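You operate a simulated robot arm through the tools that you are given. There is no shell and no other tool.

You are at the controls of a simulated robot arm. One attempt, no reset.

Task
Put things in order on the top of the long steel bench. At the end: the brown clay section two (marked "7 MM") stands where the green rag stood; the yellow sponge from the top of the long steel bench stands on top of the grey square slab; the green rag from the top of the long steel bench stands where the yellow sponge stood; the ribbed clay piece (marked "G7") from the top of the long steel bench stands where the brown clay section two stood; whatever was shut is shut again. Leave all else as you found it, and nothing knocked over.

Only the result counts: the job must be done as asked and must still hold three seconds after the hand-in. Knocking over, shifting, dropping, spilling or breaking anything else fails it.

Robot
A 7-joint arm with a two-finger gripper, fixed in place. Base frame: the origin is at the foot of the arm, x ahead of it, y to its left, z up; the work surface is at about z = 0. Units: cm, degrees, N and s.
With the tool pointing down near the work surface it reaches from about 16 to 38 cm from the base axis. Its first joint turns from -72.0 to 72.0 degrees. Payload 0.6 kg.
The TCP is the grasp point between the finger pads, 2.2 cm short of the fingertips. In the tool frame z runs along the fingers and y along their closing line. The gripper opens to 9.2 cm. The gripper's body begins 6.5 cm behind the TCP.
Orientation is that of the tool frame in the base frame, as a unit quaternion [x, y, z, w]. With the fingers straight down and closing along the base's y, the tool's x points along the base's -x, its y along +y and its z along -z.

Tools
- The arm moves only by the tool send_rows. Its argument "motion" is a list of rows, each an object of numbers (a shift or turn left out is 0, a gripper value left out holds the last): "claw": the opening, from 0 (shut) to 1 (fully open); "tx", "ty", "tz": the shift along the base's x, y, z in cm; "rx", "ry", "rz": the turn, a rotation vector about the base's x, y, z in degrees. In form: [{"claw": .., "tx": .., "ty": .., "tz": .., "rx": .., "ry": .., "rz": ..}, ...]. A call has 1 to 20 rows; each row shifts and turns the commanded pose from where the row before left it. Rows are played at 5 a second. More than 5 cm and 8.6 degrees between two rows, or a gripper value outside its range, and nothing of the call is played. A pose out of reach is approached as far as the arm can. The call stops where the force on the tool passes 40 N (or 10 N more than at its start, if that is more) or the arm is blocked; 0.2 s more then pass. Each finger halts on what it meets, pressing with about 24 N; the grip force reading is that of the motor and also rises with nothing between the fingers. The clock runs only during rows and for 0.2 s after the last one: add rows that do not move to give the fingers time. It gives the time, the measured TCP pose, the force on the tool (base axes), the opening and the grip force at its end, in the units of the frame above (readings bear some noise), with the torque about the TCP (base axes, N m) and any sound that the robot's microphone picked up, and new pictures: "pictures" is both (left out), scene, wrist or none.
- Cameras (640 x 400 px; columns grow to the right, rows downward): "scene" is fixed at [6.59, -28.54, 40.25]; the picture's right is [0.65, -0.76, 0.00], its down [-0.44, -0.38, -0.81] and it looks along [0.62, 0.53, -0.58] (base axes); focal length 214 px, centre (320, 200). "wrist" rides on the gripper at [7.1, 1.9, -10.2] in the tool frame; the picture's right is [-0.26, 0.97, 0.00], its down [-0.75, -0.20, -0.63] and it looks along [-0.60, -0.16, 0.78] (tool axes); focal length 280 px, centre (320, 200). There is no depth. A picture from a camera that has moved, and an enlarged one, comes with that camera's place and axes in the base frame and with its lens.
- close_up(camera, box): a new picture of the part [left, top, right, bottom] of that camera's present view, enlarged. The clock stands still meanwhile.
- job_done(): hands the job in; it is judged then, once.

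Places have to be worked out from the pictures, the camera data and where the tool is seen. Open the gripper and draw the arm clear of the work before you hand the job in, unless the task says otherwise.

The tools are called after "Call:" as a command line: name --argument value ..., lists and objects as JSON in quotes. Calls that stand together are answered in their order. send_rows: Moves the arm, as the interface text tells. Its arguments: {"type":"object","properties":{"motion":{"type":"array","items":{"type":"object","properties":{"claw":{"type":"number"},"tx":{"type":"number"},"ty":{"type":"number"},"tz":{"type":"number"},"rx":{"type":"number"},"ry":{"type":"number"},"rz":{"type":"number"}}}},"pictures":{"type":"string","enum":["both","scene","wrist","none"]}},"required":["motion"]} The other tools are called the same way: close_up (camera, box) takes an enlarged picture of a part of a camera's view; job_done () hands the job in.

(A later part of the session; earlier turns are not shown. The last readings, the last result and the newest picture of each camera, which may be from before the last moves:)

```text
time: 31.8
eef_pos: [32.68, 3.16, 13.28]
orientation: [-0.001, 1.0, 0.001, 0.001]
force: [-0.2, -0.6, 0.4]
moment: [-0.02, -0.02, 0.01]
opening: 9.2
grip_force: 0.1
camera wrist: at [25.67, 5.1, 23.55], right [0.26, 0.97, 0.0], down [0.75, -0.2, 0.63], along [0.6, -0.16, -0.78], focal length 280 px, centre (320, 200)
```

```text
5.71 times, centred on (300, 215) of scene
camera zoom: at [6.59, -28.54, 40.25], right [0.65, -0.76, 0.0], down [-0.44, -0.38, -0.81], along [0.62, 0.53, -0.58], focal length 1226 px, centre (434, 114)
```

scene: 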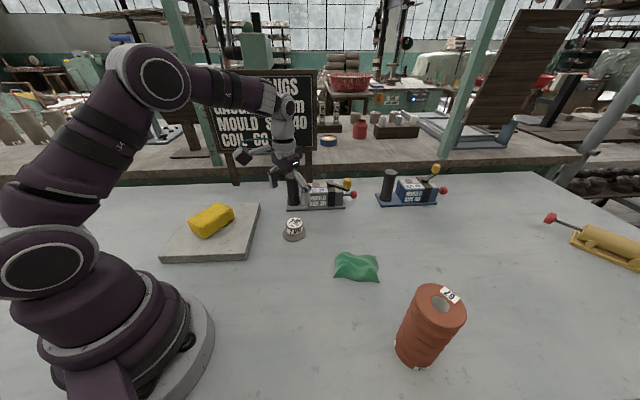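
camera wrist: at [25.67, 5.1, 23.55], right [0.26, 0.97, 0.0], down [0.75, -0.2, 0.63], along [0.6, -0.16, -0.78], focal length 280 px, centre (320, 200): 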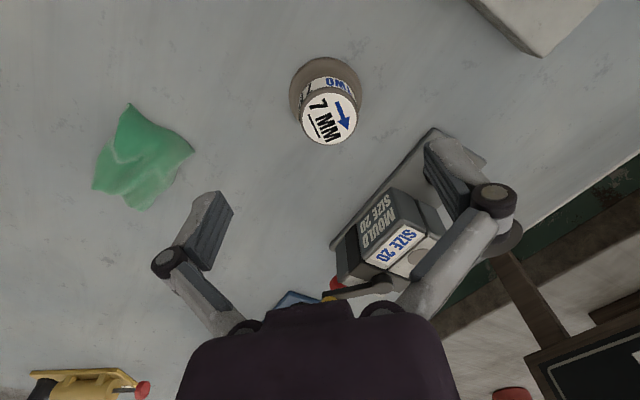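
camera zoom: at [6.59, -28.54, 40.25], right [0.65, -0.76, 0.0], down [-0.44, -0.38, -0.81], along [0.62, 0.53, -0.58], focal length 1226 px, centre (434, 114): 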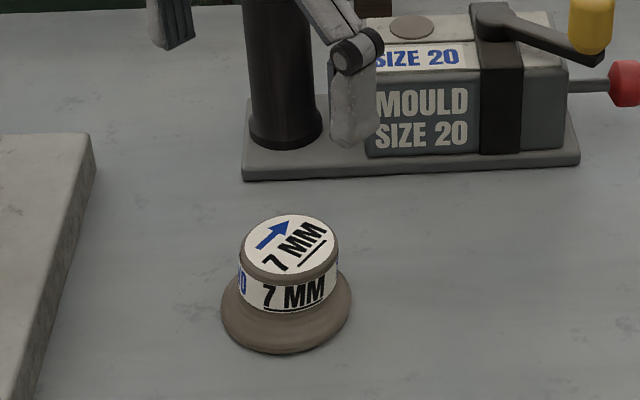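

From this pose the piece measures ≈ (32.9, 3.65), top Ø ≈ 4 cm, flange Ø ≈ 5.9 cm and ≈1.5 high. I'll centre on it and descend part-way for a check.

Call:
send_rows --motion '[{"tx": 0.2, "ty": 0.45, "tz": -1.5}, {"tz": -2}, {"tz": -2}, {"tz": -1.4}, {}, {}]' --pictures "both"

Call:
close_up --camera "wrist" --box '[200, 60, 440, 210]'

Call:
close_up --camera "scene" --box '[260, 180, 340, 250]'

```text
time: 33.2
eef_pos: [32.96, 3.83, 6.62]
orientation: [-0.001, 1.0, 0.0, 0.001]
force: [0.4, -0.1, -0.1]
moment: [0.01, 0.01, 0.01]
opening: 9.18
grip_force: 0.0
camera wrist: at [25.86, 5.6, 16.67], right [0.26, 0.97, 0.0], down [0.75, -0.2, 0.63], along [0.6, -0.16, -0.78], focal length 280 px, centre (320, 200)
```

scene: 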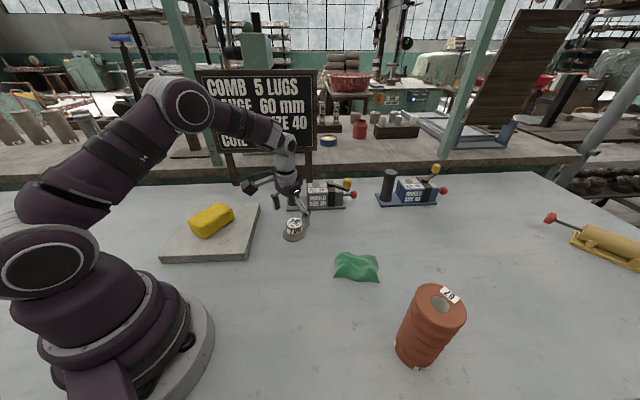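
wrist: 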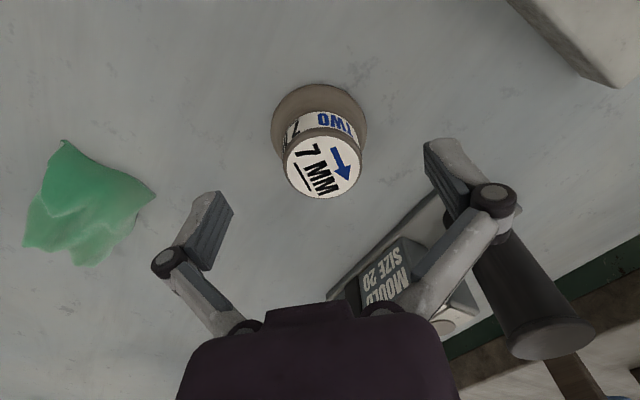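

```text
2.67 times, centred on (320, 135) of wrist
camera zoom: at [25.86, 5.6, 16.67], right [0.26, 0.97, 0.0], down [0.75, -0.2, 0.63], along [0.6, -0.16, -0.78], focal length 748 px, centre (320, 373)
```

zoom: 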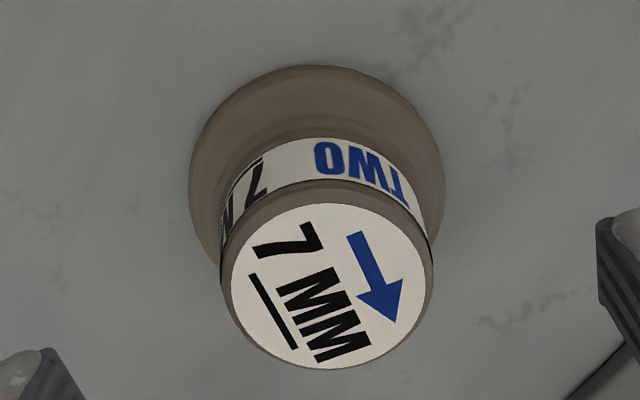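

```text
5.71 times, centred on (300, 215) of scene
camera zoom: at [6.59, -28.54, 40.25], right [0.65, -0.76, 0.0], down [-0.44, -0.38, -0.81], along [0.62, 0.53, -0.58], focal length 1226 px, centre (434, 114)
```

zoom: 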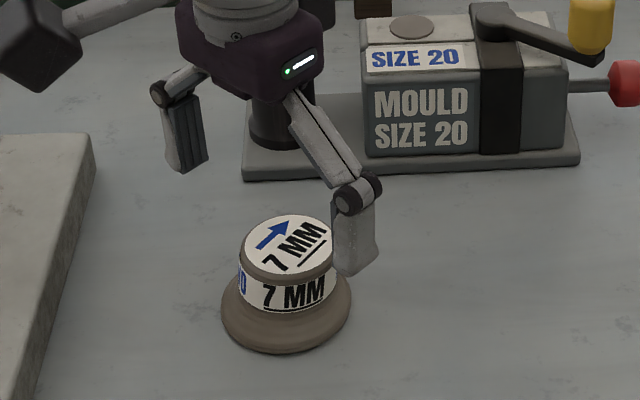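

The piece is centred within ~0.1 cm: (32.95, 3.7), top at z≈4.7. I'll descend to TCP z≈4.1 (tips above the flange) and close on the cylinder.

Call:
send_rows --motion '[{"ty": -0.1, "tz": -1.2}, {"tz": -0.8}, {"tz": -0.5}, {"claw": 0}, {}, {}, {}, {}, {}]' --pictures "both"

Call:
close_up --camera "scene" --box '[260, 180, 340, 250]'

```text
time: 35.2
eef_pos: [32.85, 3.63, 4.07]
orientation: [-0.001, 1.0, 0.002, 0.001]
force: [0.4, -0.8, 6.1]
moment: [-0.07, -0.02, 0.01]
opening: 4.33
grip_force: 23.3
camera wrist: at [25.79, 5.47, 14.18], right [0.26, 0.97, 0.0], down [0.75, -0.2, 0.63], along [0.61, -0.16, -0.78], focal length 280 px, centre (320, 200)
```

scene: 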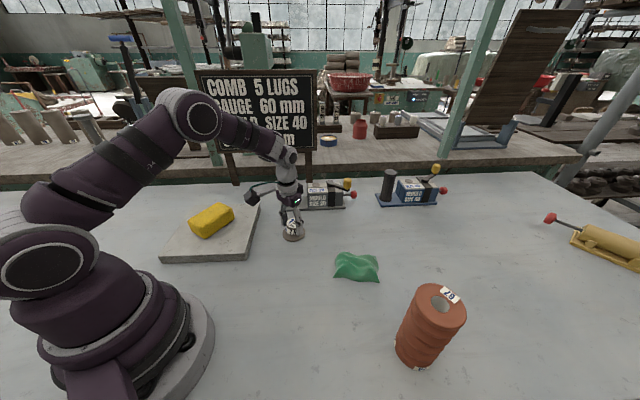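
wrist: 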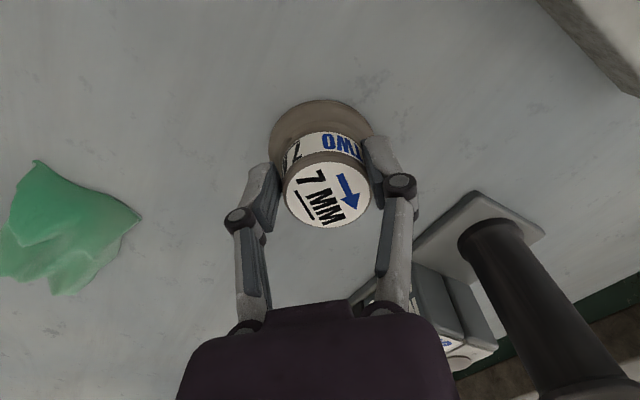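

```text
5.71 times, centred on (300, 215) of scene
camera zoom: at [6.59, -28.54, 40.25], right [0.65, -0.76, 0.0], down [-0.44, -0.38, -0.81], along [0.62, 0.53, -0.58], focal length 1226 px, centre (434, 114)
```

zoom: 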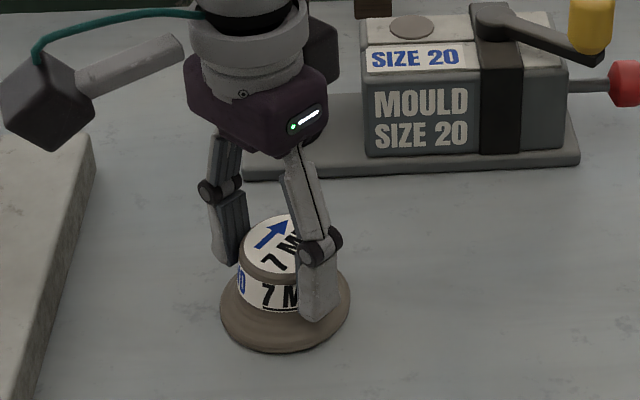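

Gripped at 4.33 opening without shifting it; its spot is (32.85, 3.65). I'll lift it and carry to above the rag's old place (17.85, -17.85).

Call:
send_rows --motion '[{"tz": 1}, {"tz": 2}, {"tz": 2.5}, {"tz": 2.5}, {"tx": -1.5, "ty": -2.15, "rz": -4.5}, {"tx": -1.5, "ty": -2.15, "rz": -4.5}, {"tx": -1.5, "ty": -2.15, "rz": -4.5}, {"tx": -1.5, "ty": -2.15, "rz": -4.5}, {"tx": -1.5, "ty": -2.15, "rz": -4.5}, {"tx": -1.5, "ty": -2.15, "rz": -4.5}, {"tx": -1.5, "ty": -2.15, "rz": -4.5}, {"tx": -1.5, "ty": -2.15, "rz": -4.5}, {"tx": -1.5, "ty": -2.15, "rz": -4.5}, {"tx": -1.5, "ty": -2.15, "rz": -4.5}, {}, {}]' --pictures "both"

Call:
close_up --camera "scene" --box '[250, 240, 390, 390]'

```text
time: 38.6
eef_pos: [17.93, -17.74, 11.93]
orientation: [0.383, 0.924, 0.001, 0.001]
force: [0.5, -0.5, -0.6]
moment: [0.06, -0.01, 0.0]
opening: 4.29
grip_force: 24.0
camera wrist: at [14.29, -11.37, 22.03], right [0.87, 0.5, 0.0], down [0.39, -0.68, 0.63], along [0.31, -0.54, -0.78], focal length 280 px, centre (320, 200)
```

scene: 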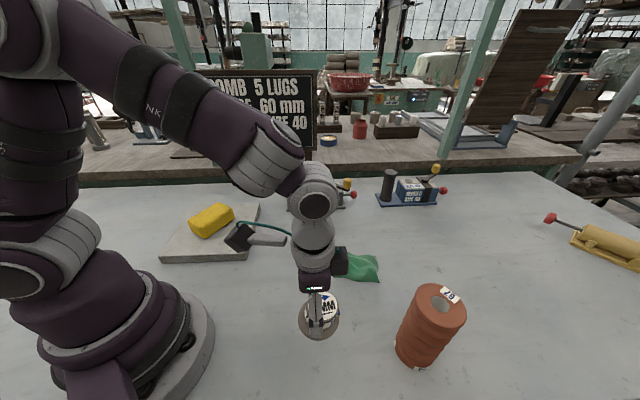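
wrist: 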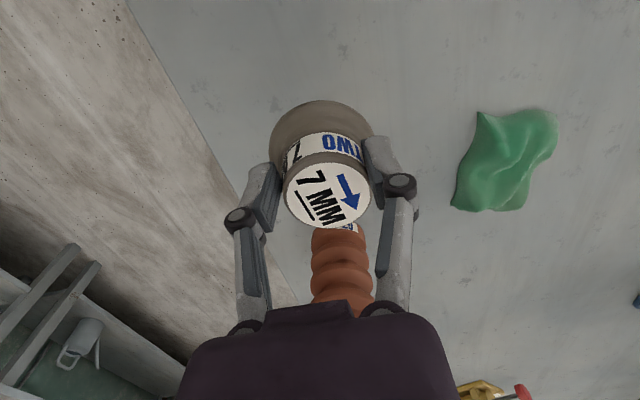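

```text
2.67 times, centred on (320, 315) of scene
camera zoom: at [6.59, -28.54, 40.25], right [0.65, -0.76, 0.0], down [-0.44, -0.38, -0.81], along [0.62, 0.53, -0.58], focal length 572 px, centre (320, -107)
```

zoom: 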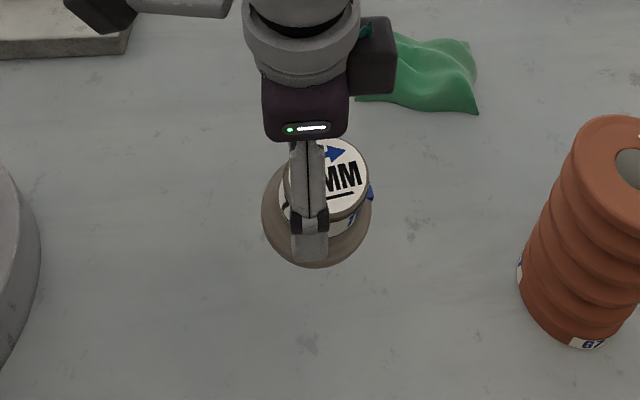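

Held upright over the rag's old spot. Lowering to just above the original grasp height.

Call:
send_rows --motion '[{"tx": -0.05, "ty": -0.1, "tz": -2}, {"tz": -2}, {"tz": -1.8}, {"tz": -1.2}, {"tz": -0.5}, {"tz": -0.2}, {}, {}]' --pictures "none"

```text
time: 40.4
eef_pos: [17.88, -17.89, 4.36]
orientation: [0.381, 0.924, 0.001, 0.001]
force: [-0.2, -0.7, -1.9]
moment: [0.01, 0.01, -0.02]
opening: 4.3
grip_force: 24.3
```

Call:
send_rows --motion '[{"tz": -0.15}, {"tz": -0.1}, {}]' --pictures "scene"

```text
time: 41.2
eef_pos: [17.79, -17.81, 4.08]
orientation: [0.382, 0.924, 0.001, 0.001]
force: [-0.2, -0.3, -1.1]
moment: [0.01, 0.0, 0.03]
opening: 4.3
grip_force: 23.9
```

scene: 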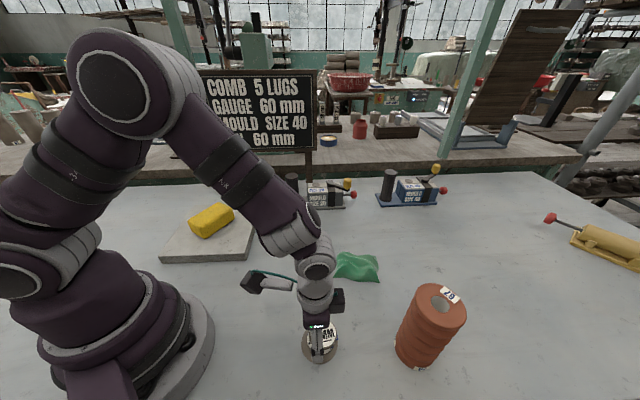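

No contact force yet at z=4.08 (readings noisy), so I'll lower in tiny steps until the bench is felt.

Call:
send_rows --motion '[{"tz": -0.1}, {}]' --pictures "none"

```text
time: 41.8
eef_pos: [17.69, -17.93, 4.06]
orientation: [0.381, 0.925, 0.0, 0.002]
force: [0.5, -0.3, 20.1]
moment: [-0.06, -0.09, -0.03]
opening: 4.3
grip_force: 23.9
```

Contact (20 N). I'll ease up slightly, open, and rise well clear.

Call:
send_rows --motion '[{"tz": 0.08}, {"claw": 1}, {}, {}, {}, {"tz": 1.5}, {"tz": 2.5}, {"tz": 3}, {"tz": 3.5}, {"tz": 3.5}, {}]' --pictures "both"

Call:
close_up --camera "scene" --box '[250, 240, 390, 390]'

Call:
close_up --camera "wrist" --box '[240, 0, 480, 180]'

```text
time: 44.2
eef_pos: [17.74, -17.82, 18.08]
orientation: [0.381, 0.925, 0.0, 0.001]
force: [0.0, 0.6, -0.1]
moment: [0.0, 0.01, 0.0]
opening: 9.17
grip_force: 0.0
camera wrist: at [14.11, -11.52, 28.24], right [0.87, 0.5, 0.0], down [0.39, -0.68, 0.63], along [0.31, -0.54, -0.78], focal length 280 px, centre (320, 200)
```

scene: 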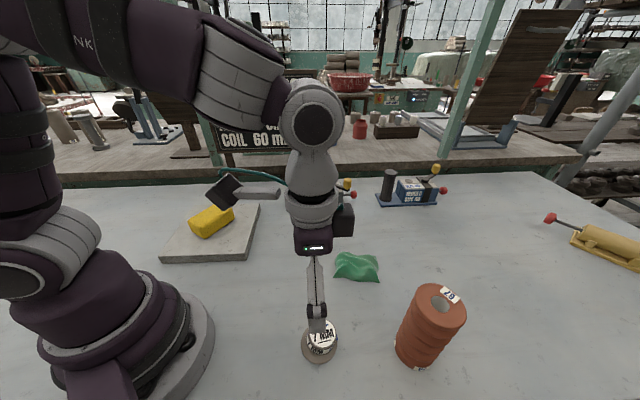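
wrist: 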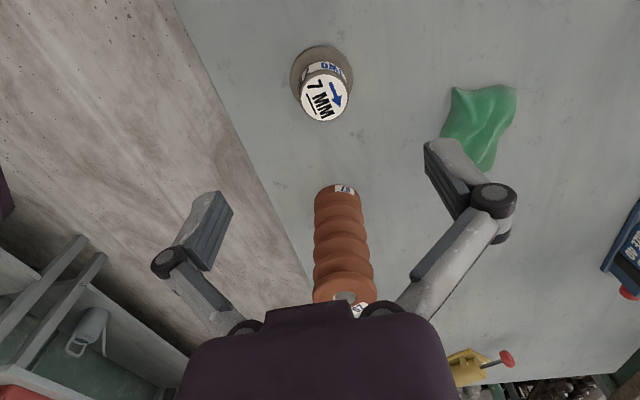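

```text
2.67 times, centred on (320, 315) of scene
camera zoom: at [6.59, -28.54, 40.25], right [0.65, -0.76, 0.0], down [-0.44, -0.38, -0.81], along [0.62, 0.53, -0.58], focal length 572 px, centre (320, -107)
```

zoom: 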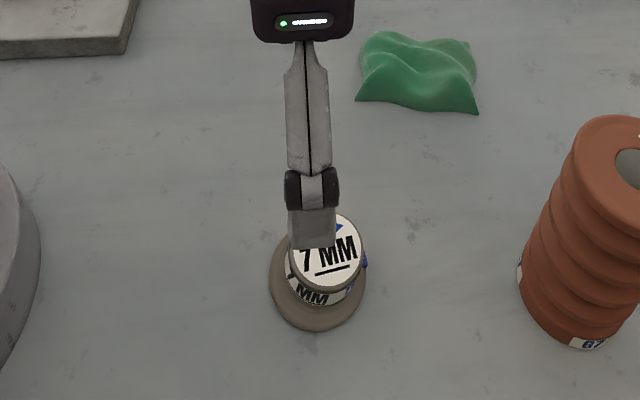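

```text
2.22 times, centred on (360, 90) of wrist
camera zoom: at [14.11, -11.52, 28.24], right [0.87, 0.5, 0.0], down [0.39, -0.68, 0.63], along [0.31, -0.54, -0.78], focal length 623 px, centre (231, 444)
```

zoom: 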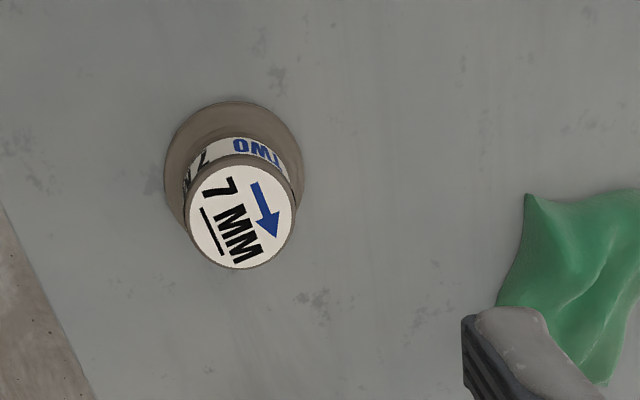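

The 7 MM piece stands at (17.8, -17.8). G7 lies at radius ≈41 cm, beyond the straight-down reach, so I'll tilt the tool outward ~20° about the tangential (closing) axis and look at it from a stand-off above.

Call:
send_rows --motion '[{"tx": 0.9, "ty": -1.3, "tz": 0.7, "rx": -2.96, "ry": -2.68, "rz": -0.6}, {"tx": 0.9, "ty": -1.3, "tz": 0.7, "rx": -2.96, "ry": -2.68, "rz": -0.6}, {"tx": 0.9, "ty": -1.3, "tz": 0.7, "rx": -2.96, "ry": -2.68, "rz": -0.6}, {"tx": 0.9, "ty": -1.3, "tz": 0.7, "rx": -2.96, "ry": -2.68, "rz": -0.6}, {"tx": 0.9, "ty": -1.3, "tz": 0.7, "rx": -2.96, "ry": -2.68, "rz": -0.6}, {}, {}]' --pictures "both"

Call:
close_up --camera "scene" --box '[370, 260, 490, 390]'

```text
time: 45.8
eef_pos: [22.38, -24.42, 21.53]
orientation: [0.399, 0.9, -0.074, 0.159]
force: [-0.6, -0.4, 0.0]
moment: [0.02, -0.01, 0.02]
opening: 9.2
grip_force: 0.0
camera wrist: at [17.14, -15.55, 28.65], right [0.88, 0.46, 0.08], down [0.18, -0.5, 0.85], along [0.43, -0.73, -0.52], focal length 280 px, centre (320, 200)
```

scene: 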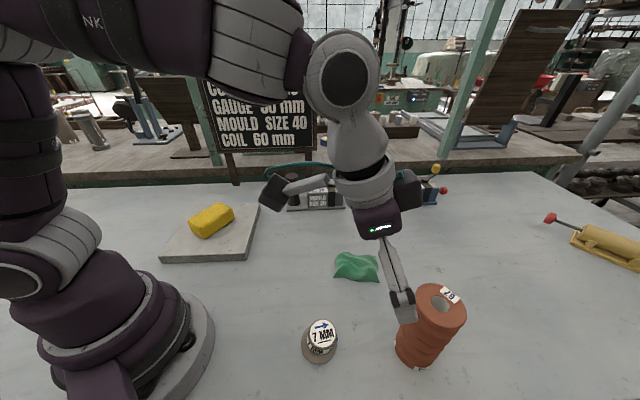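
wrist: 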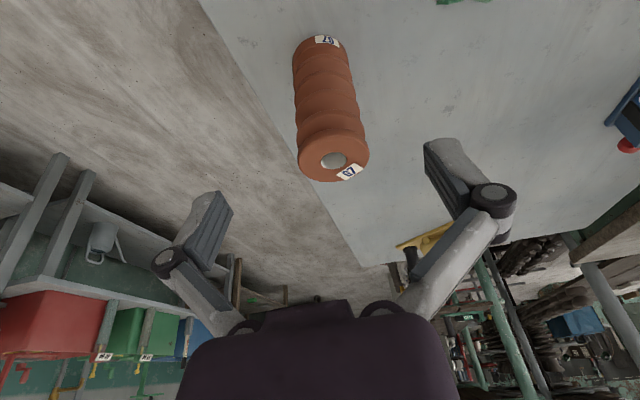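

```text
3.08 times, centred on (430, 325) of scene
camera zoom: at [6.59, -28.54, 40.25], right [0.65, -0.76, 0.0], down [-0.44, -0.38, -0.81], along [0.62, 0.53, -0.58], focal length 660 px, centre (-18, -185)
```

zoom: 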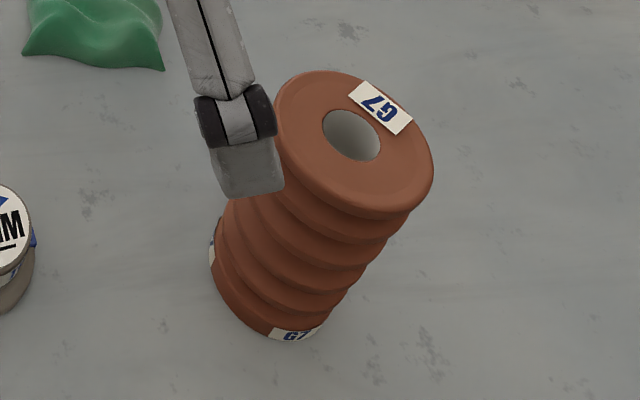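

I'll enlarge the wrist view of G7 to locate its top and base centres accurately.

Call:
close_up --camera "wrist" --box '[240, 20, 430, 200]'

```text
2.22 times, centred on (335, 110) of wrist
camera zoom: at [17.14, -15.55, 28.65], right [0.88, 0.46, 0.08], down [0.18, -0.5, 0.85], along [0.43, -0.73, -0.52], focal length 623 px, centre (287, 400)
```

zoom: 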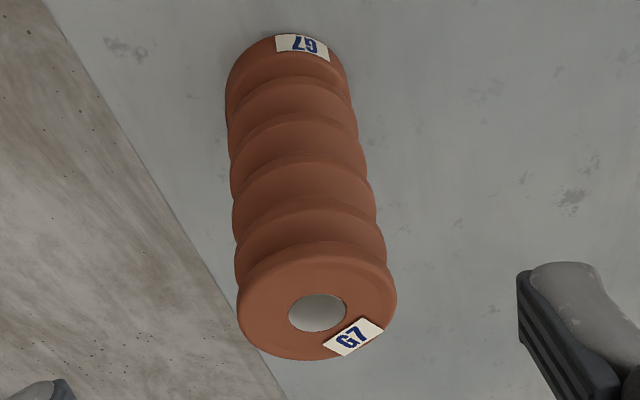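

G7's axis is at ≈ (27.6, -30.3), height ≈ 13.6, Ø ≈ 6.1 (both base and top computations agree). I'll move to a pre-grasp point up along the tool axis and check centring.

Call:
send_rows --motion '[{"tx": 0.85, "ty": -0.96, "tz": -0.9}, {"tx": 0.85, "ty": -0.96, "tz": -0.9}, {"tx": 0.85, "ty": -0.96, "tz": -0.9}, {"tx": 0.85, "ty": -0.96, "tz": -0.9}, {}, {}]' --pictures "both"

Call:
close_up --camera "wrist" --box '[200, 0, 440, 220]'

Call:
close_up --camera "scene" --box '[370, 220, 490, 390]'

```text
time: 47.2
eef_pos: [25.64, -28.13, 17.95]
orientation: [0.4, 0.9, -0.074, 0.159]
force: [-0.1, -0.4, -0.1]
moment: [0.03, 0.03, 0.01]
opening: 9.18
grip_force: 0.1
camera wrist: at [20.34, -19.31, 25.05], right [0.88, 0.46, 0.08], down [0.18, -0.5, 0.85], along [0.43, -0.73, -0.53], focal length 280 px, centre (320, 200)
```

scene: 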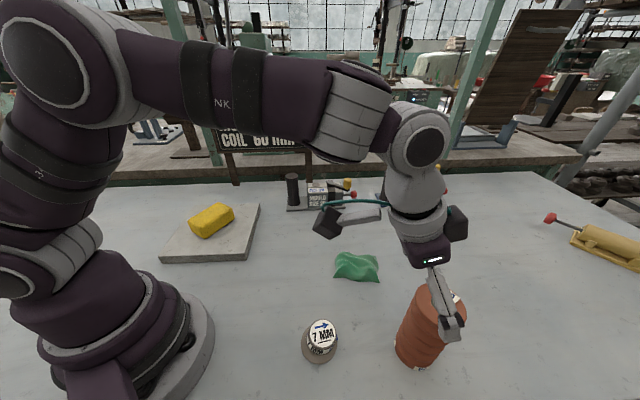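
wrist: 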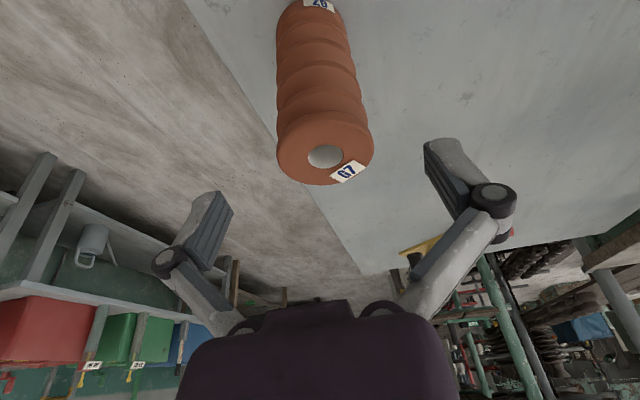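

```text
1.82 times, centred on (320, 110) of wrist
camera zoom: at [20.34, -19.31, 25.05], right [0.88, 0.46, 0.08], down [0.18, -0.5, 0.85], along [0.43, -0.73, -0.53], focal length 510 px, centre (320, 364)
```

zoom: 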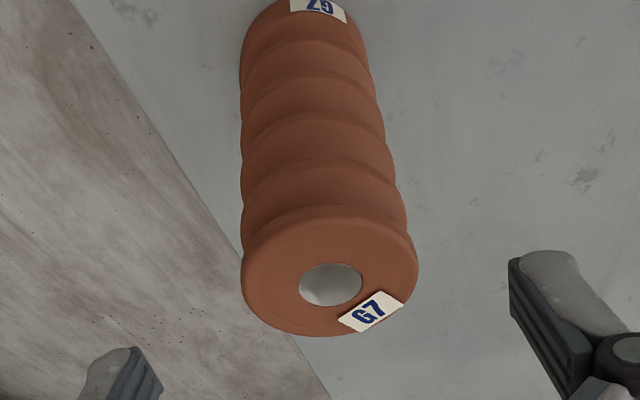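

```text
2.35 times, centred on (430, 305) of scene
camera zoom: at [6.59, -28.54, 40.25], right [0.65, -0.76, 0.0], down [-0.44, -0.38, -0.81], along [0.62, 0.53, -0.58], focal length 505 px, centre (61, -47)
```

zoom: 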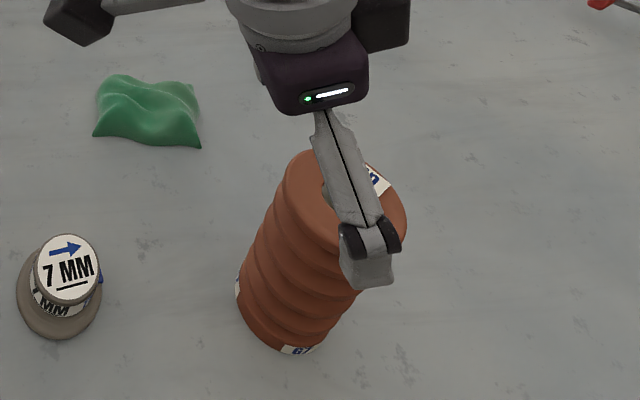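

Centring matches prediction to within a pixel or two. I'll descend along the tool axis most of the way and re-check the gaps.

Call:
send_rows --motion '[{"tx": 0.3, "ty": -0.34, "tz": -1.2}, {"tx": 0.34, "ty": -0.39, "tz": -1.4}, {"tx": 0.34, "ty": -0.39, "tz": -1.4}, {"tx": 0.34, "ty": -0.38, "tz": -1.4}, {"tx": 0.25, "ty": -0.28, "tz": -1.0}, {}, {}]' --pictures "both"

Call:
close_up --camera "wrist" --box '[180, 0, 460, 250]'

Call:
close_up --camera "scene" --box '[370, 220, 490, 390]'

```text
time: 48.8
eef_pos: [27.22, -30.03, 11.59]
orientation: [0.4, 0.9, -0.073, 0.158]
force: [-0.2, 0.2, 0.5]
moment: [-0.04, -0.01, 0.01]
opening: 9.19
grip_force: 0.0
camera wrist: at [21.98, -21.24, 18.54], right [0.88, 0.46, 0.08], down [0.18, -0.5, 0.85], along [0.43, -0.73, -0.53], focal length 280 px, centre (320, 200)
```

scene: 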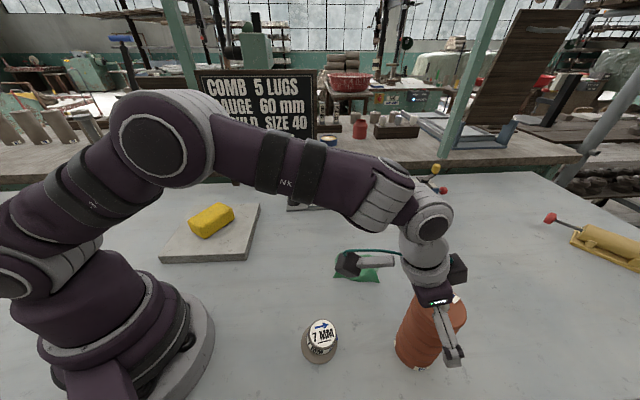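
wrist: 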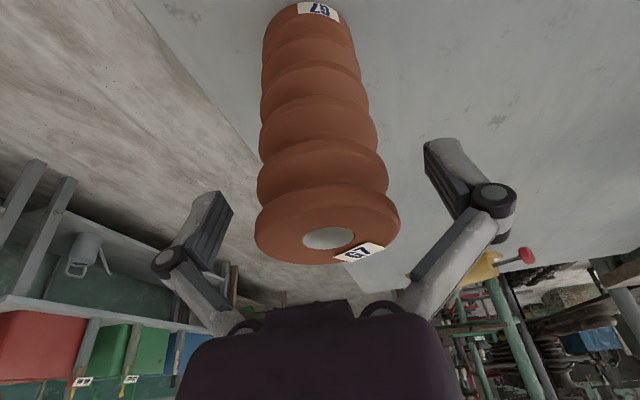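

```text
1.60 times, centred on (320, 125) of wrist
camera zoom: at [21.98, -21.24, 18.54], right [0.88, 0.46, 0.08], down [0.18, -0.5, 0.85], along [0.43, -0.73, -0.53], focal length 449 px, centre (320, 320)
```

zoom: 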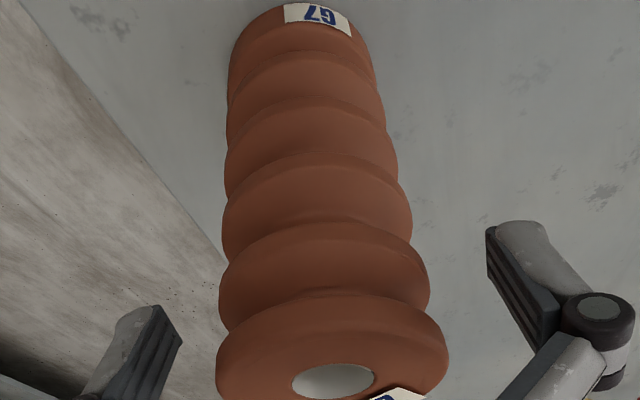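

```text
2.35 times, centred on (430, 305) of scene
camera zoom: at [6.59, -28.54, 40.25], right [0.65, -0.76, 0.0], down [-0.44, -0.38, -0.81], along [0.62, 0.53, -0.58], focal length 505 px, centre (61, -47)
```

zoom: 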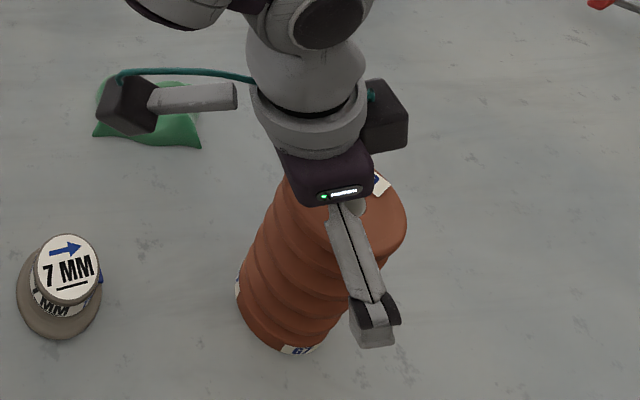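

G7 is centred between the fingers. I'll go the last 2 cm down to TCP z≈9.5 and close on it.

Call:
send_rows --motion '[{"tx": 0.23, "ty": -0.18, "tz": -1.05}, {"tx": 0.22, "ty": -0.17, "tz": -1.05}, {}, {"claw": 0.75}, {"claw": 0.68}, {"claw": 0.6}, {"claw": 0.0}, {}, {}, {}]' --pictures "both"

Call:
close_up --camera "scene" --box '[370, 220, 490, 390]'

```text
time: 51.0
eef_pos: [27.77, -30.46, 9.57]
orientation: [0.4, 0.899, -0.076, 0.159]
force: [-12.6, -3.3, 33.9]
moment: [0.02, 0.23, 0.01]
opening: 7.35
grip_force: 23.6
camera wrist: at [22.57, -21.58, 16.58], right [0.88, 0.46, 0.08], down [0.18, -0.5, 0.85], along [0.43, -0.73, -0.52], focal length 280 px, centre (320, 200)
```

scene: 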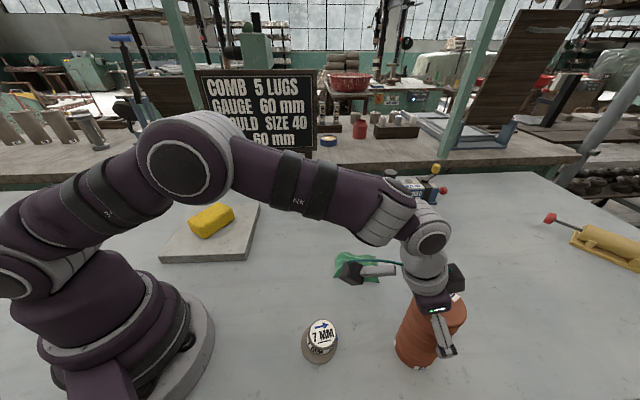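
wrist: 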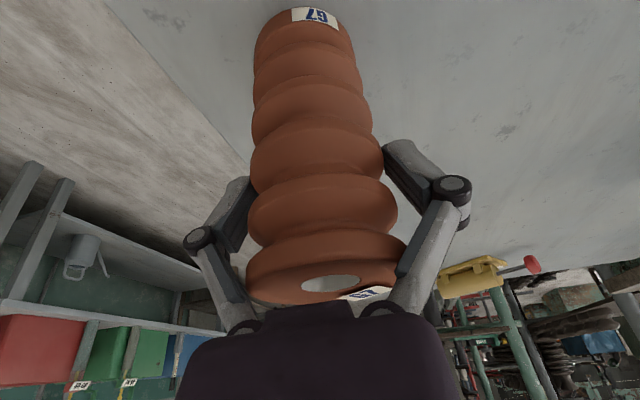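

```text
2.35 times, centred on (430, 305) of scene
camera zoom: at [6.58, -28.53, 40.26], right [0.65, -0.76, 0.0], down [-0.44, -0.38, -0.81], along [0.62, 0.53, -0.58], focal length 505 px, centre (61, -47)
```

zoom: 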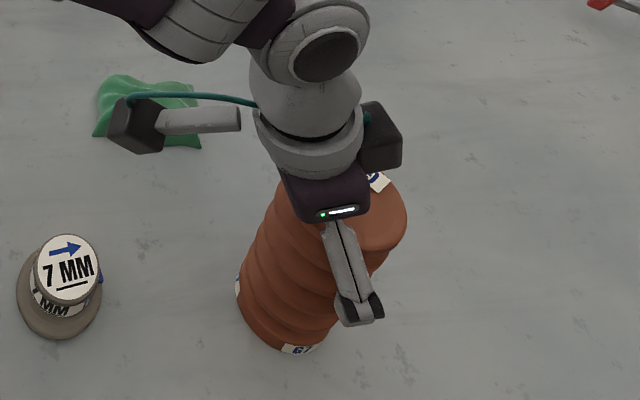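

The grip stopped at 7.35 cm with 34 N upward — perhaps the finger links are bearing on the rim. I'll look closely before lifting.

Call:
close_up --camera "wrist" --box '[180, 120, 480, 320]'

Call:
close_up --camera "scene" --box '[390, 280, 480, 370]'

```text
2.00 times, centred on (330, 220) of wrist
camera zoom: at [22.57, -21.58, 16.58], right [0.88, 0.46, 0.08], down [0.18, -0.5, 0.85], along [0.43, -0.73, -0.52], focal length 561 px, centre (300, 160)
```

zoom: 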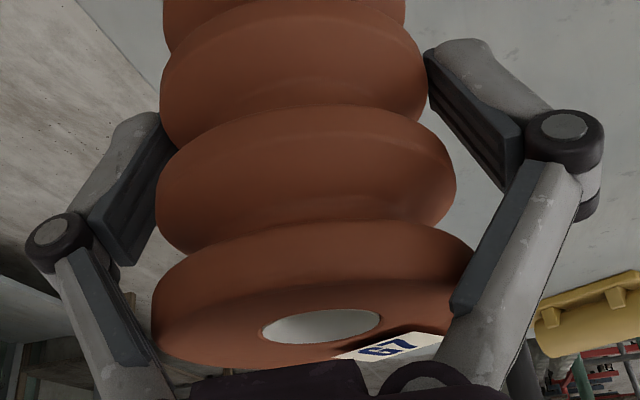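

```text
4.44 times, centred on (435, 325) of scene
camera zoom: at [6.58, -28.53, 40.26], right [0.65, -0.76, 0.0], down [-0.44, -0.38, -0.81], along [0.62, 0.53, -0.58], focal length 953 px, centre (-191, -356)
```

zoom: 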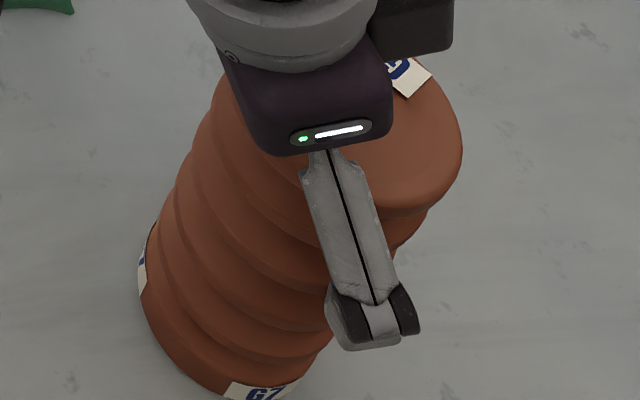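

The rim is caught between the inner links, so this grasp is too deep. I'll reopen, back off ~2.2 cm along the tool axis and check that G7 hasn't moved.

Call:
send_rows --motion '[{"claw": 0.85}, {"claw": 1.0}, {}, {"tx": -0.25, "ty": 0.27, "tz": 1.0}, {"tx": -0.25, "ty": 0.27, "tz": 1.0}, {}, {}]' --pictures "both"

Call:
close_up --camera "wrist" --box '[180, 0, 460, 250]'

Call:
close_up --camera "scene" --box '[370, 220, 490, 390]'

```text
time: 52.6
eef_pos: [27.26, -29.65, 11.58]
orientation: [0.401, 0.9, -0.074, 0.158]
force: [-0.9, 0.2, -0.6]
moment: [0.03, 0.02, -0.03]
opening: 9.19
grip_force: 0.0
camera wrist: at [22.0, -20.97, 18.65], right [0.88, 0.46, 0.08], down [0.18, -0.5, 0.85], along [0.43, -0.73, -0.53], focal length 280 px, centre (320, 200)
```

scene: 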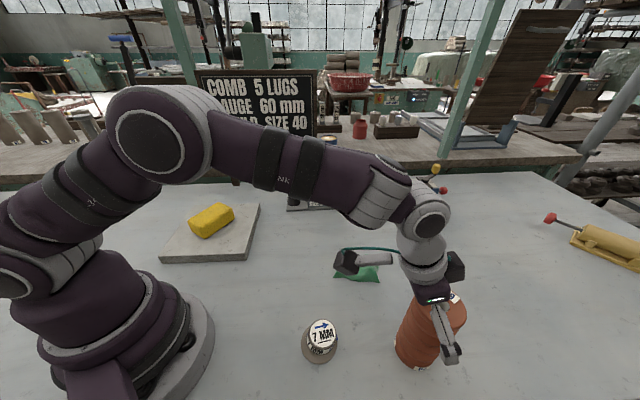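
wrist: 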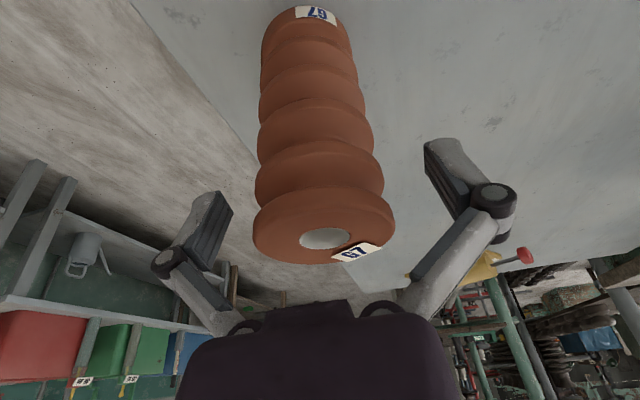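

```text
1.60 times, centred on (320, 125) of wrist
camera zoom: at [22.0, -20.97, 18.65], right [0.88, 0.46, 0.08], down [0.18, -0.5, 0.85], along [0.43, -0.73, -0.53], focal length 449 px, centre (320, 320)
```

zoom: 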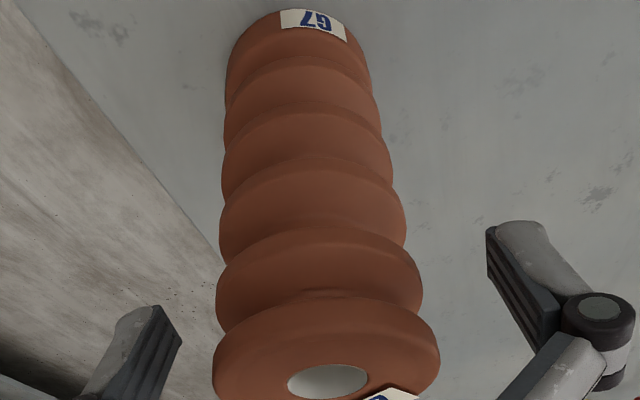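

```text
2.35 times, centred on (430, 305) of scene
camera zoom: at [6.59, -28.54, 40.25], right [0.65, -0.76, 0.0], down [-0.44, -0.38, -0.81], along [0.62, 0.53, -0.58], focal length 505 px, centre (61, -47)
```

zoom: 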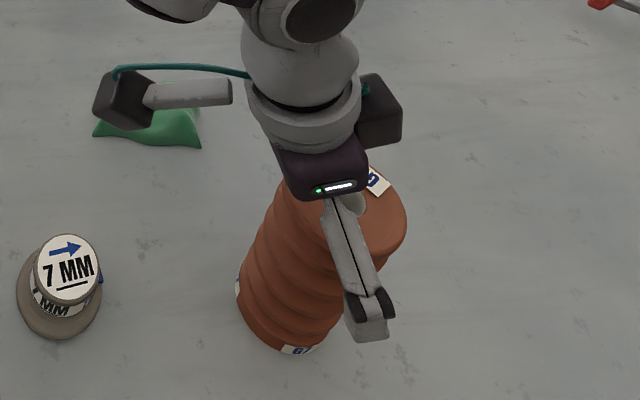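

G7 is unmoved. The knuckles sit ~3 cm behind the TCP, so I'll grip higher: TCP at (27.6, -30.3, 11.2), keeping the rim below the links.

Call:
send_rows --motion '[{"tx": 0.17, "ty": -0.32, "tz": -0.15}, {"tx": 0.17, "ty": -0.32, "tz": -0.2}, {}, {"claw": 0.8}, {"claw": 0.74}, {"claw": 0.7}, {}]' --pictures "wrist"

Call:
close_up --camera "wrist" --box '[180, 100, 480, 300]'

```text
time: 54.2
eef_pos: [27.71, -30.53, 11.08]
orientation: [0.4, 0.9, -0.074, 0.158]
force: [0.1, 1.2, -0.4]
moment: [-0.02, 0.0, 0.0]
opening: 6.47
grip_force: 0.0
camera wrist: at [22.34, -21.64, 18.21], right [0.88, 0.46, 0.08], down [0.18, -0.5, 0.85], along [0.43, -0.73, -0.53], focal length 280 px, centre (320, 200)
```

wrist: 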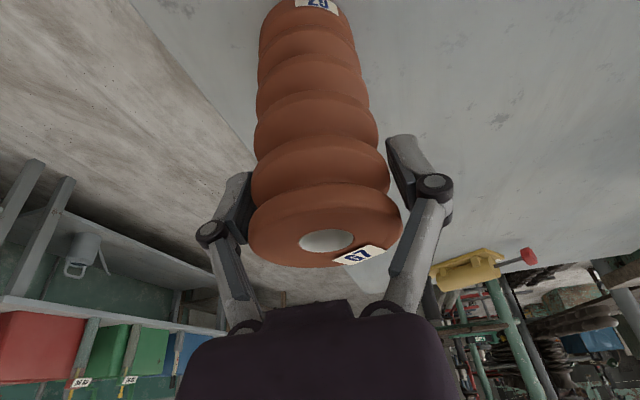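

```text
2.00 times, centred on (330, 200) of wrist
camera zoom: at [22.34, -21.64, 18.21], right [0.88, 0.46, 0.08], down [0.18, -0.5, 0.85], along [0.43, -0.73, -0.53], focal length 561 px, centre (300, 200)
```

zoom: 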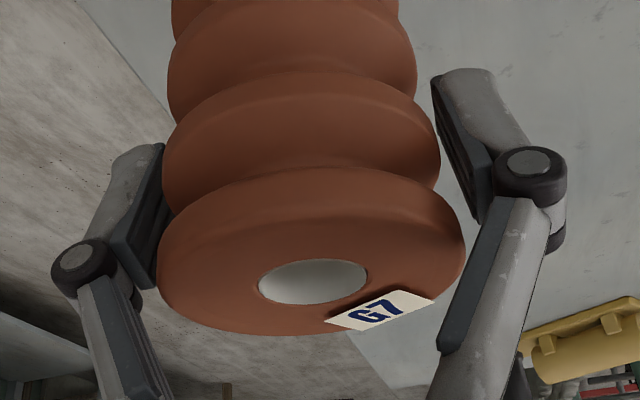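

Fingers are near contact with the rim close to the knuckles, so I'll open slightly, raise 0.8 cm, nudge left, then close gently on it.

Call:
send_rows --motion '[{"claw": 0.8}, {"tx": -0.08, "ty": 0.0, "tz": 0.4}, {"tx": -0.05, "ty": 0.05, "tz": 0.4}, {}, {"claw": 0.72}, {"claw": 0.68}, {"claw": 0.65}, {"claw": 0.62}, {}, {}]' --pictures "wrist"

Call:
close_up --camera "wrist" --box '[180, 100, 480, 300]'

```text
time: 56.4
eef_pos: [27.38, -30.28, 11.99]
orientation: [0.399, 0.9, -0.073, 0.158]
force: [1.9, 3.8, 5.6]
moment: [0.31, 0.02, -0.05]
opening: 5.98
grip_force: 24.5
camera wrist: at [22.22, -21.54, 19.03], right [0.88, 0.46, 0.08], down [0.18, -0.5, 0.85], along [0.43, -0.73, -0.53], focal length 280 px, centre (320, 200)
```

wrist: 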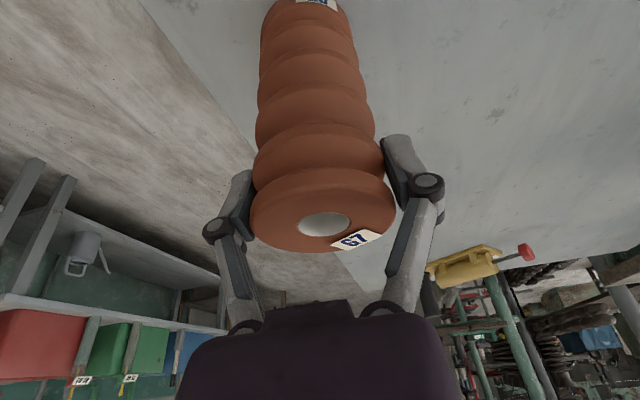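

```text
2.00 times, centred on (330, 200) of wrist
camera zoom: at [22.22, -21.54, 19.03], right [0.88, 0.46, 0.08], down [0.18, -0.5, 0.85], along [0.43, -0.73, -0.53], focal length 561 px, centre (300, 200)
```

zoom: 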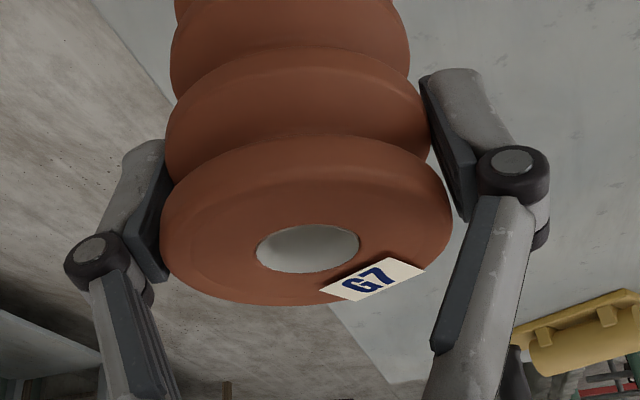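

Clean pad grip now: 5.98 cm opening, 24.5 N, low net force, links clear. I'll firm the grip and lift straight up a little to check that it hangs upright.

Call:
send_rows --motion '[{"claw": 0}, {}, {"tz": 0.4}, {"tz": 0.6}, {"tz": 1.0}, {"tz": 1.0}, {}, {}]' --pictures "both"

Call:
close_up --camera "scene" --box '[370, 220, 490, 390]'

```text
time: 58.2
eef_pos: [27.52, -30.37, 15.0]
orientation: [0.4, 0.9, -0.074, 0.158]
force: [-0.2, -0.4, -5.9]
moment: [0.0, 0.01, 0.04]
opening: 5.94
grip_force: 24.0
camera wrist: at [22.28, -21.58, 21.99], right [0.88, 0.46, 0.08], down [0.18, -0.5, 0.85], along [0.43, -0.73, -0.53], focal length 280 px, centre (320, 200)
```

scene: 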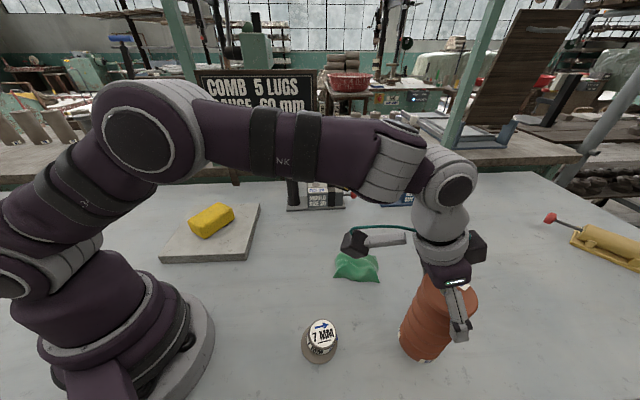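
wrist: 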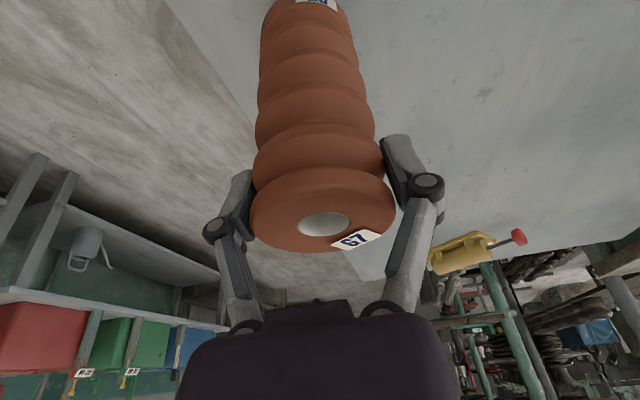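

```text
2.35 times, centred on (430, 305) of scene
camera zoom: at [6.59, -28.54, 40.25], right [0.65, -0.76, 0.0], down [-0.44, -0.38, -0.81], along [0.62, 0.53, -0.58], focal length 505 px, centre (61, -47)
```

zoom: 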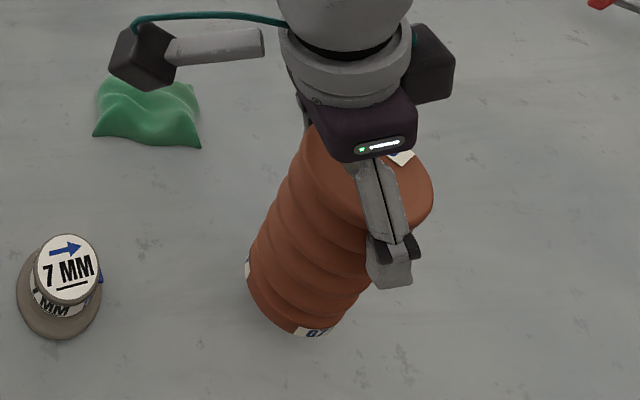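

It hangs steady (≈5.9 N, 0.6 kg). I'll retract inward while rising to z≈19, then swing around on an arc to above the 7 MM piece's old spot, keeping the tilt radial.

Call:
send_rows --motion '[{"tx": -0.84, "ty": 0.92, "tz": 1.0}, {"tx": -0.84, "ty": 0.92, "tz": 1.0}, {"tx": -0.84, "ty": 0.92, "tz": 1.0}, {"tx": -0.84, "ty": 0.92, "tz": 1.0}, {"tx": 1.82, "ty": 2.17, "rz": 4.5}, {"tx": 1.62, "ty": 2.29, "rz": 4.5}, {"tx": 1.43, "ty": 2.39, "rz": 4.5}, {"tx": 1.23, "ty": 2.48, "rz": 4.5}, {"tx": 1.02, "ty": 2.55, "rz": 4.5}, {"tx": 0.8, "ty": 2.6, "rz": 4.5}, {"tx": 0.6, "ty": 2.64, "rz": 4.5}, {"tx": 0.38, "ty": 2.65, "rz": 4.5}, {"tx": 0.17, "ty": 2.65, "rz": 4.5}, {"tx": -0.05, "ty": 2.64, "rz": 4.5}, {"tx": -0.25, "ty": 2.61, "rz": 4.5}, {"tx": -0.45, "ty": 2.55, "rz": 4.5}, {}, {}]' --pictures "both"

Call:
close_up --camera "scene" --box '[240, 150, 380, 270]'

```text
time: 62.0
eef_pos: [32.29, 3.42, 18.96]
orientation: [-0.052, 0.983, 0.005, 0.174]
force: [-0.5, -0.6, -5.2]
moment: [0.0, -0.02, -0.02]
opening: 6.01
grip_force: 24.4
camera wrist: at [22.11, 4.27, 26.1], right [0.14, 0.99, 0.08], down [0.51, -0.15, 0.85], along [0.85, -0.08, -0.53], focal length 280 px, centre (320, 200)
```

scene: 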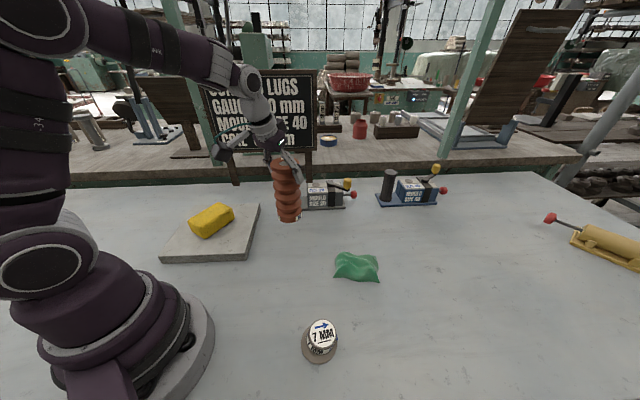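
wrist: 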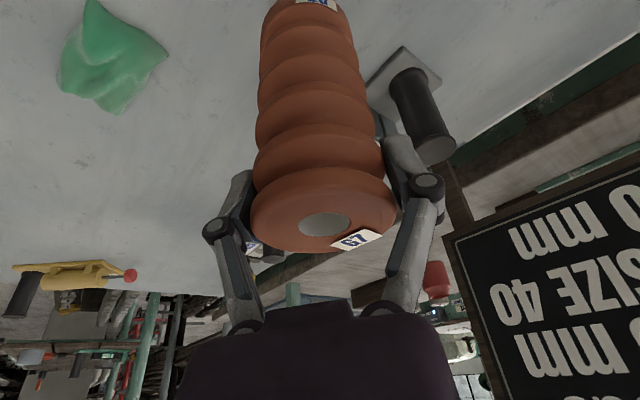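

```text
3.33 times, centred on (310, 210) of scene
camera zoom: at [6.59, -28.54, 40.25], right [0.65, -0.76, 0.0], down [-0.44, -0.38, -0.81], along [0.62, 0.53, -0.58], focal length 715 px, centre (353, 167)
```

zoom: 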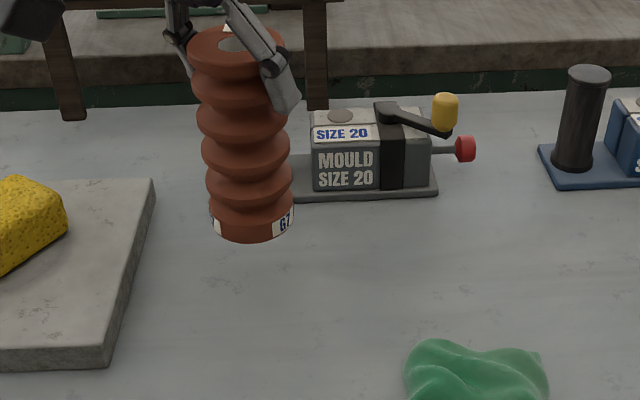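

G7 hangs upright above the target. I'll lower it to just above the bench and compare its base directly with where the 7 MM flange appeared in the same scene close-up (left 220, right 352, bottom 352).

Call:
send_rows --motion '[{"tx": 0.2, "tz": -1.4}, {"tz": -1.4}, {"tz": -1.3}, {"tz": -1.1}, {"tz": -0.7}, {"tz": -0.3}, {}, {}]' --pictures "both"

Call:
close_up --camera "scene" --box '[260, 180, 340, 250]'

```text
time: 63.8
eef_pos: [32.56, 3.54, 12.89]
orientation: [-0.051, 0.983, 0.005, 0.174]
force: [0.2, 0.0, -6.2]
moment: [0.02, -0.04, -0.02]
opening: 5.95
grip_force: 23.9
camera wrist: at [22.37, 4.38, 19.92], right [0.14, 0.99, 0.08], down [0.51, -0.15, 0.85], along [0.85, -0.08, -0.53], focal length 280 px, centre (320, 200)
```

scene: 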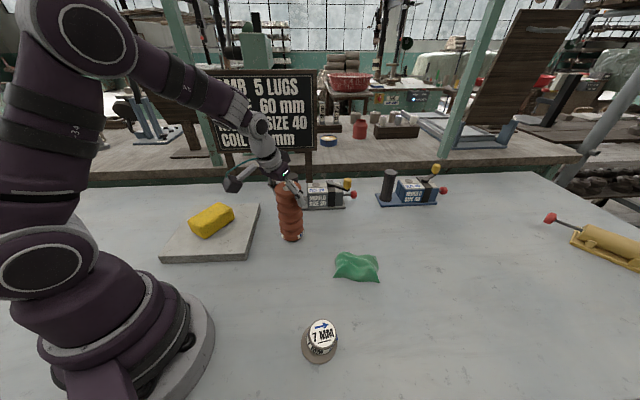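
wrist: 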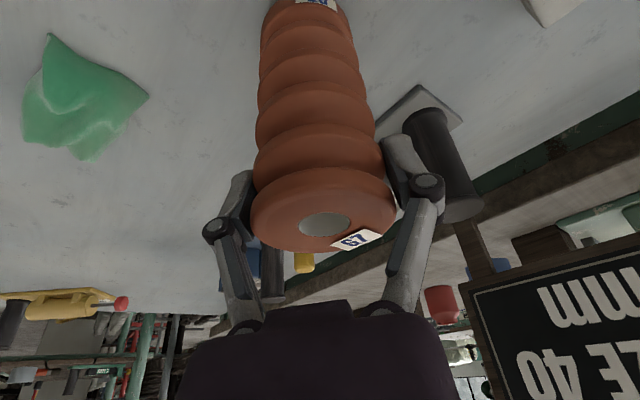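

```text
5.71 times, centred on (300, 215) of scene
camera zoom: at [6.59, -28.54, 40.25], right [0.65, -0.76, 0.0], down [-0.44, -0.38, -0.81], along [0.62, 0.53, -0.58], focal length 1226 px, centre (434, 114)
```

zoom: 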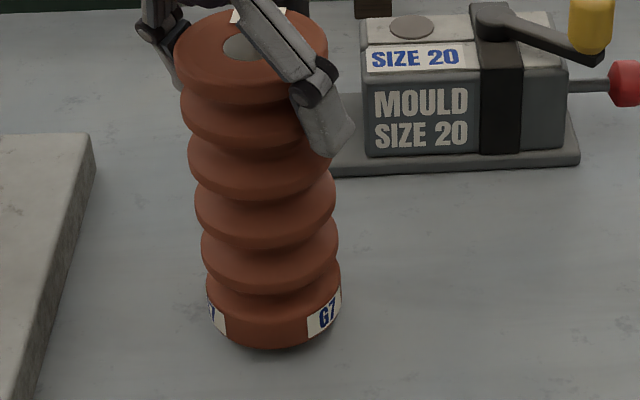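

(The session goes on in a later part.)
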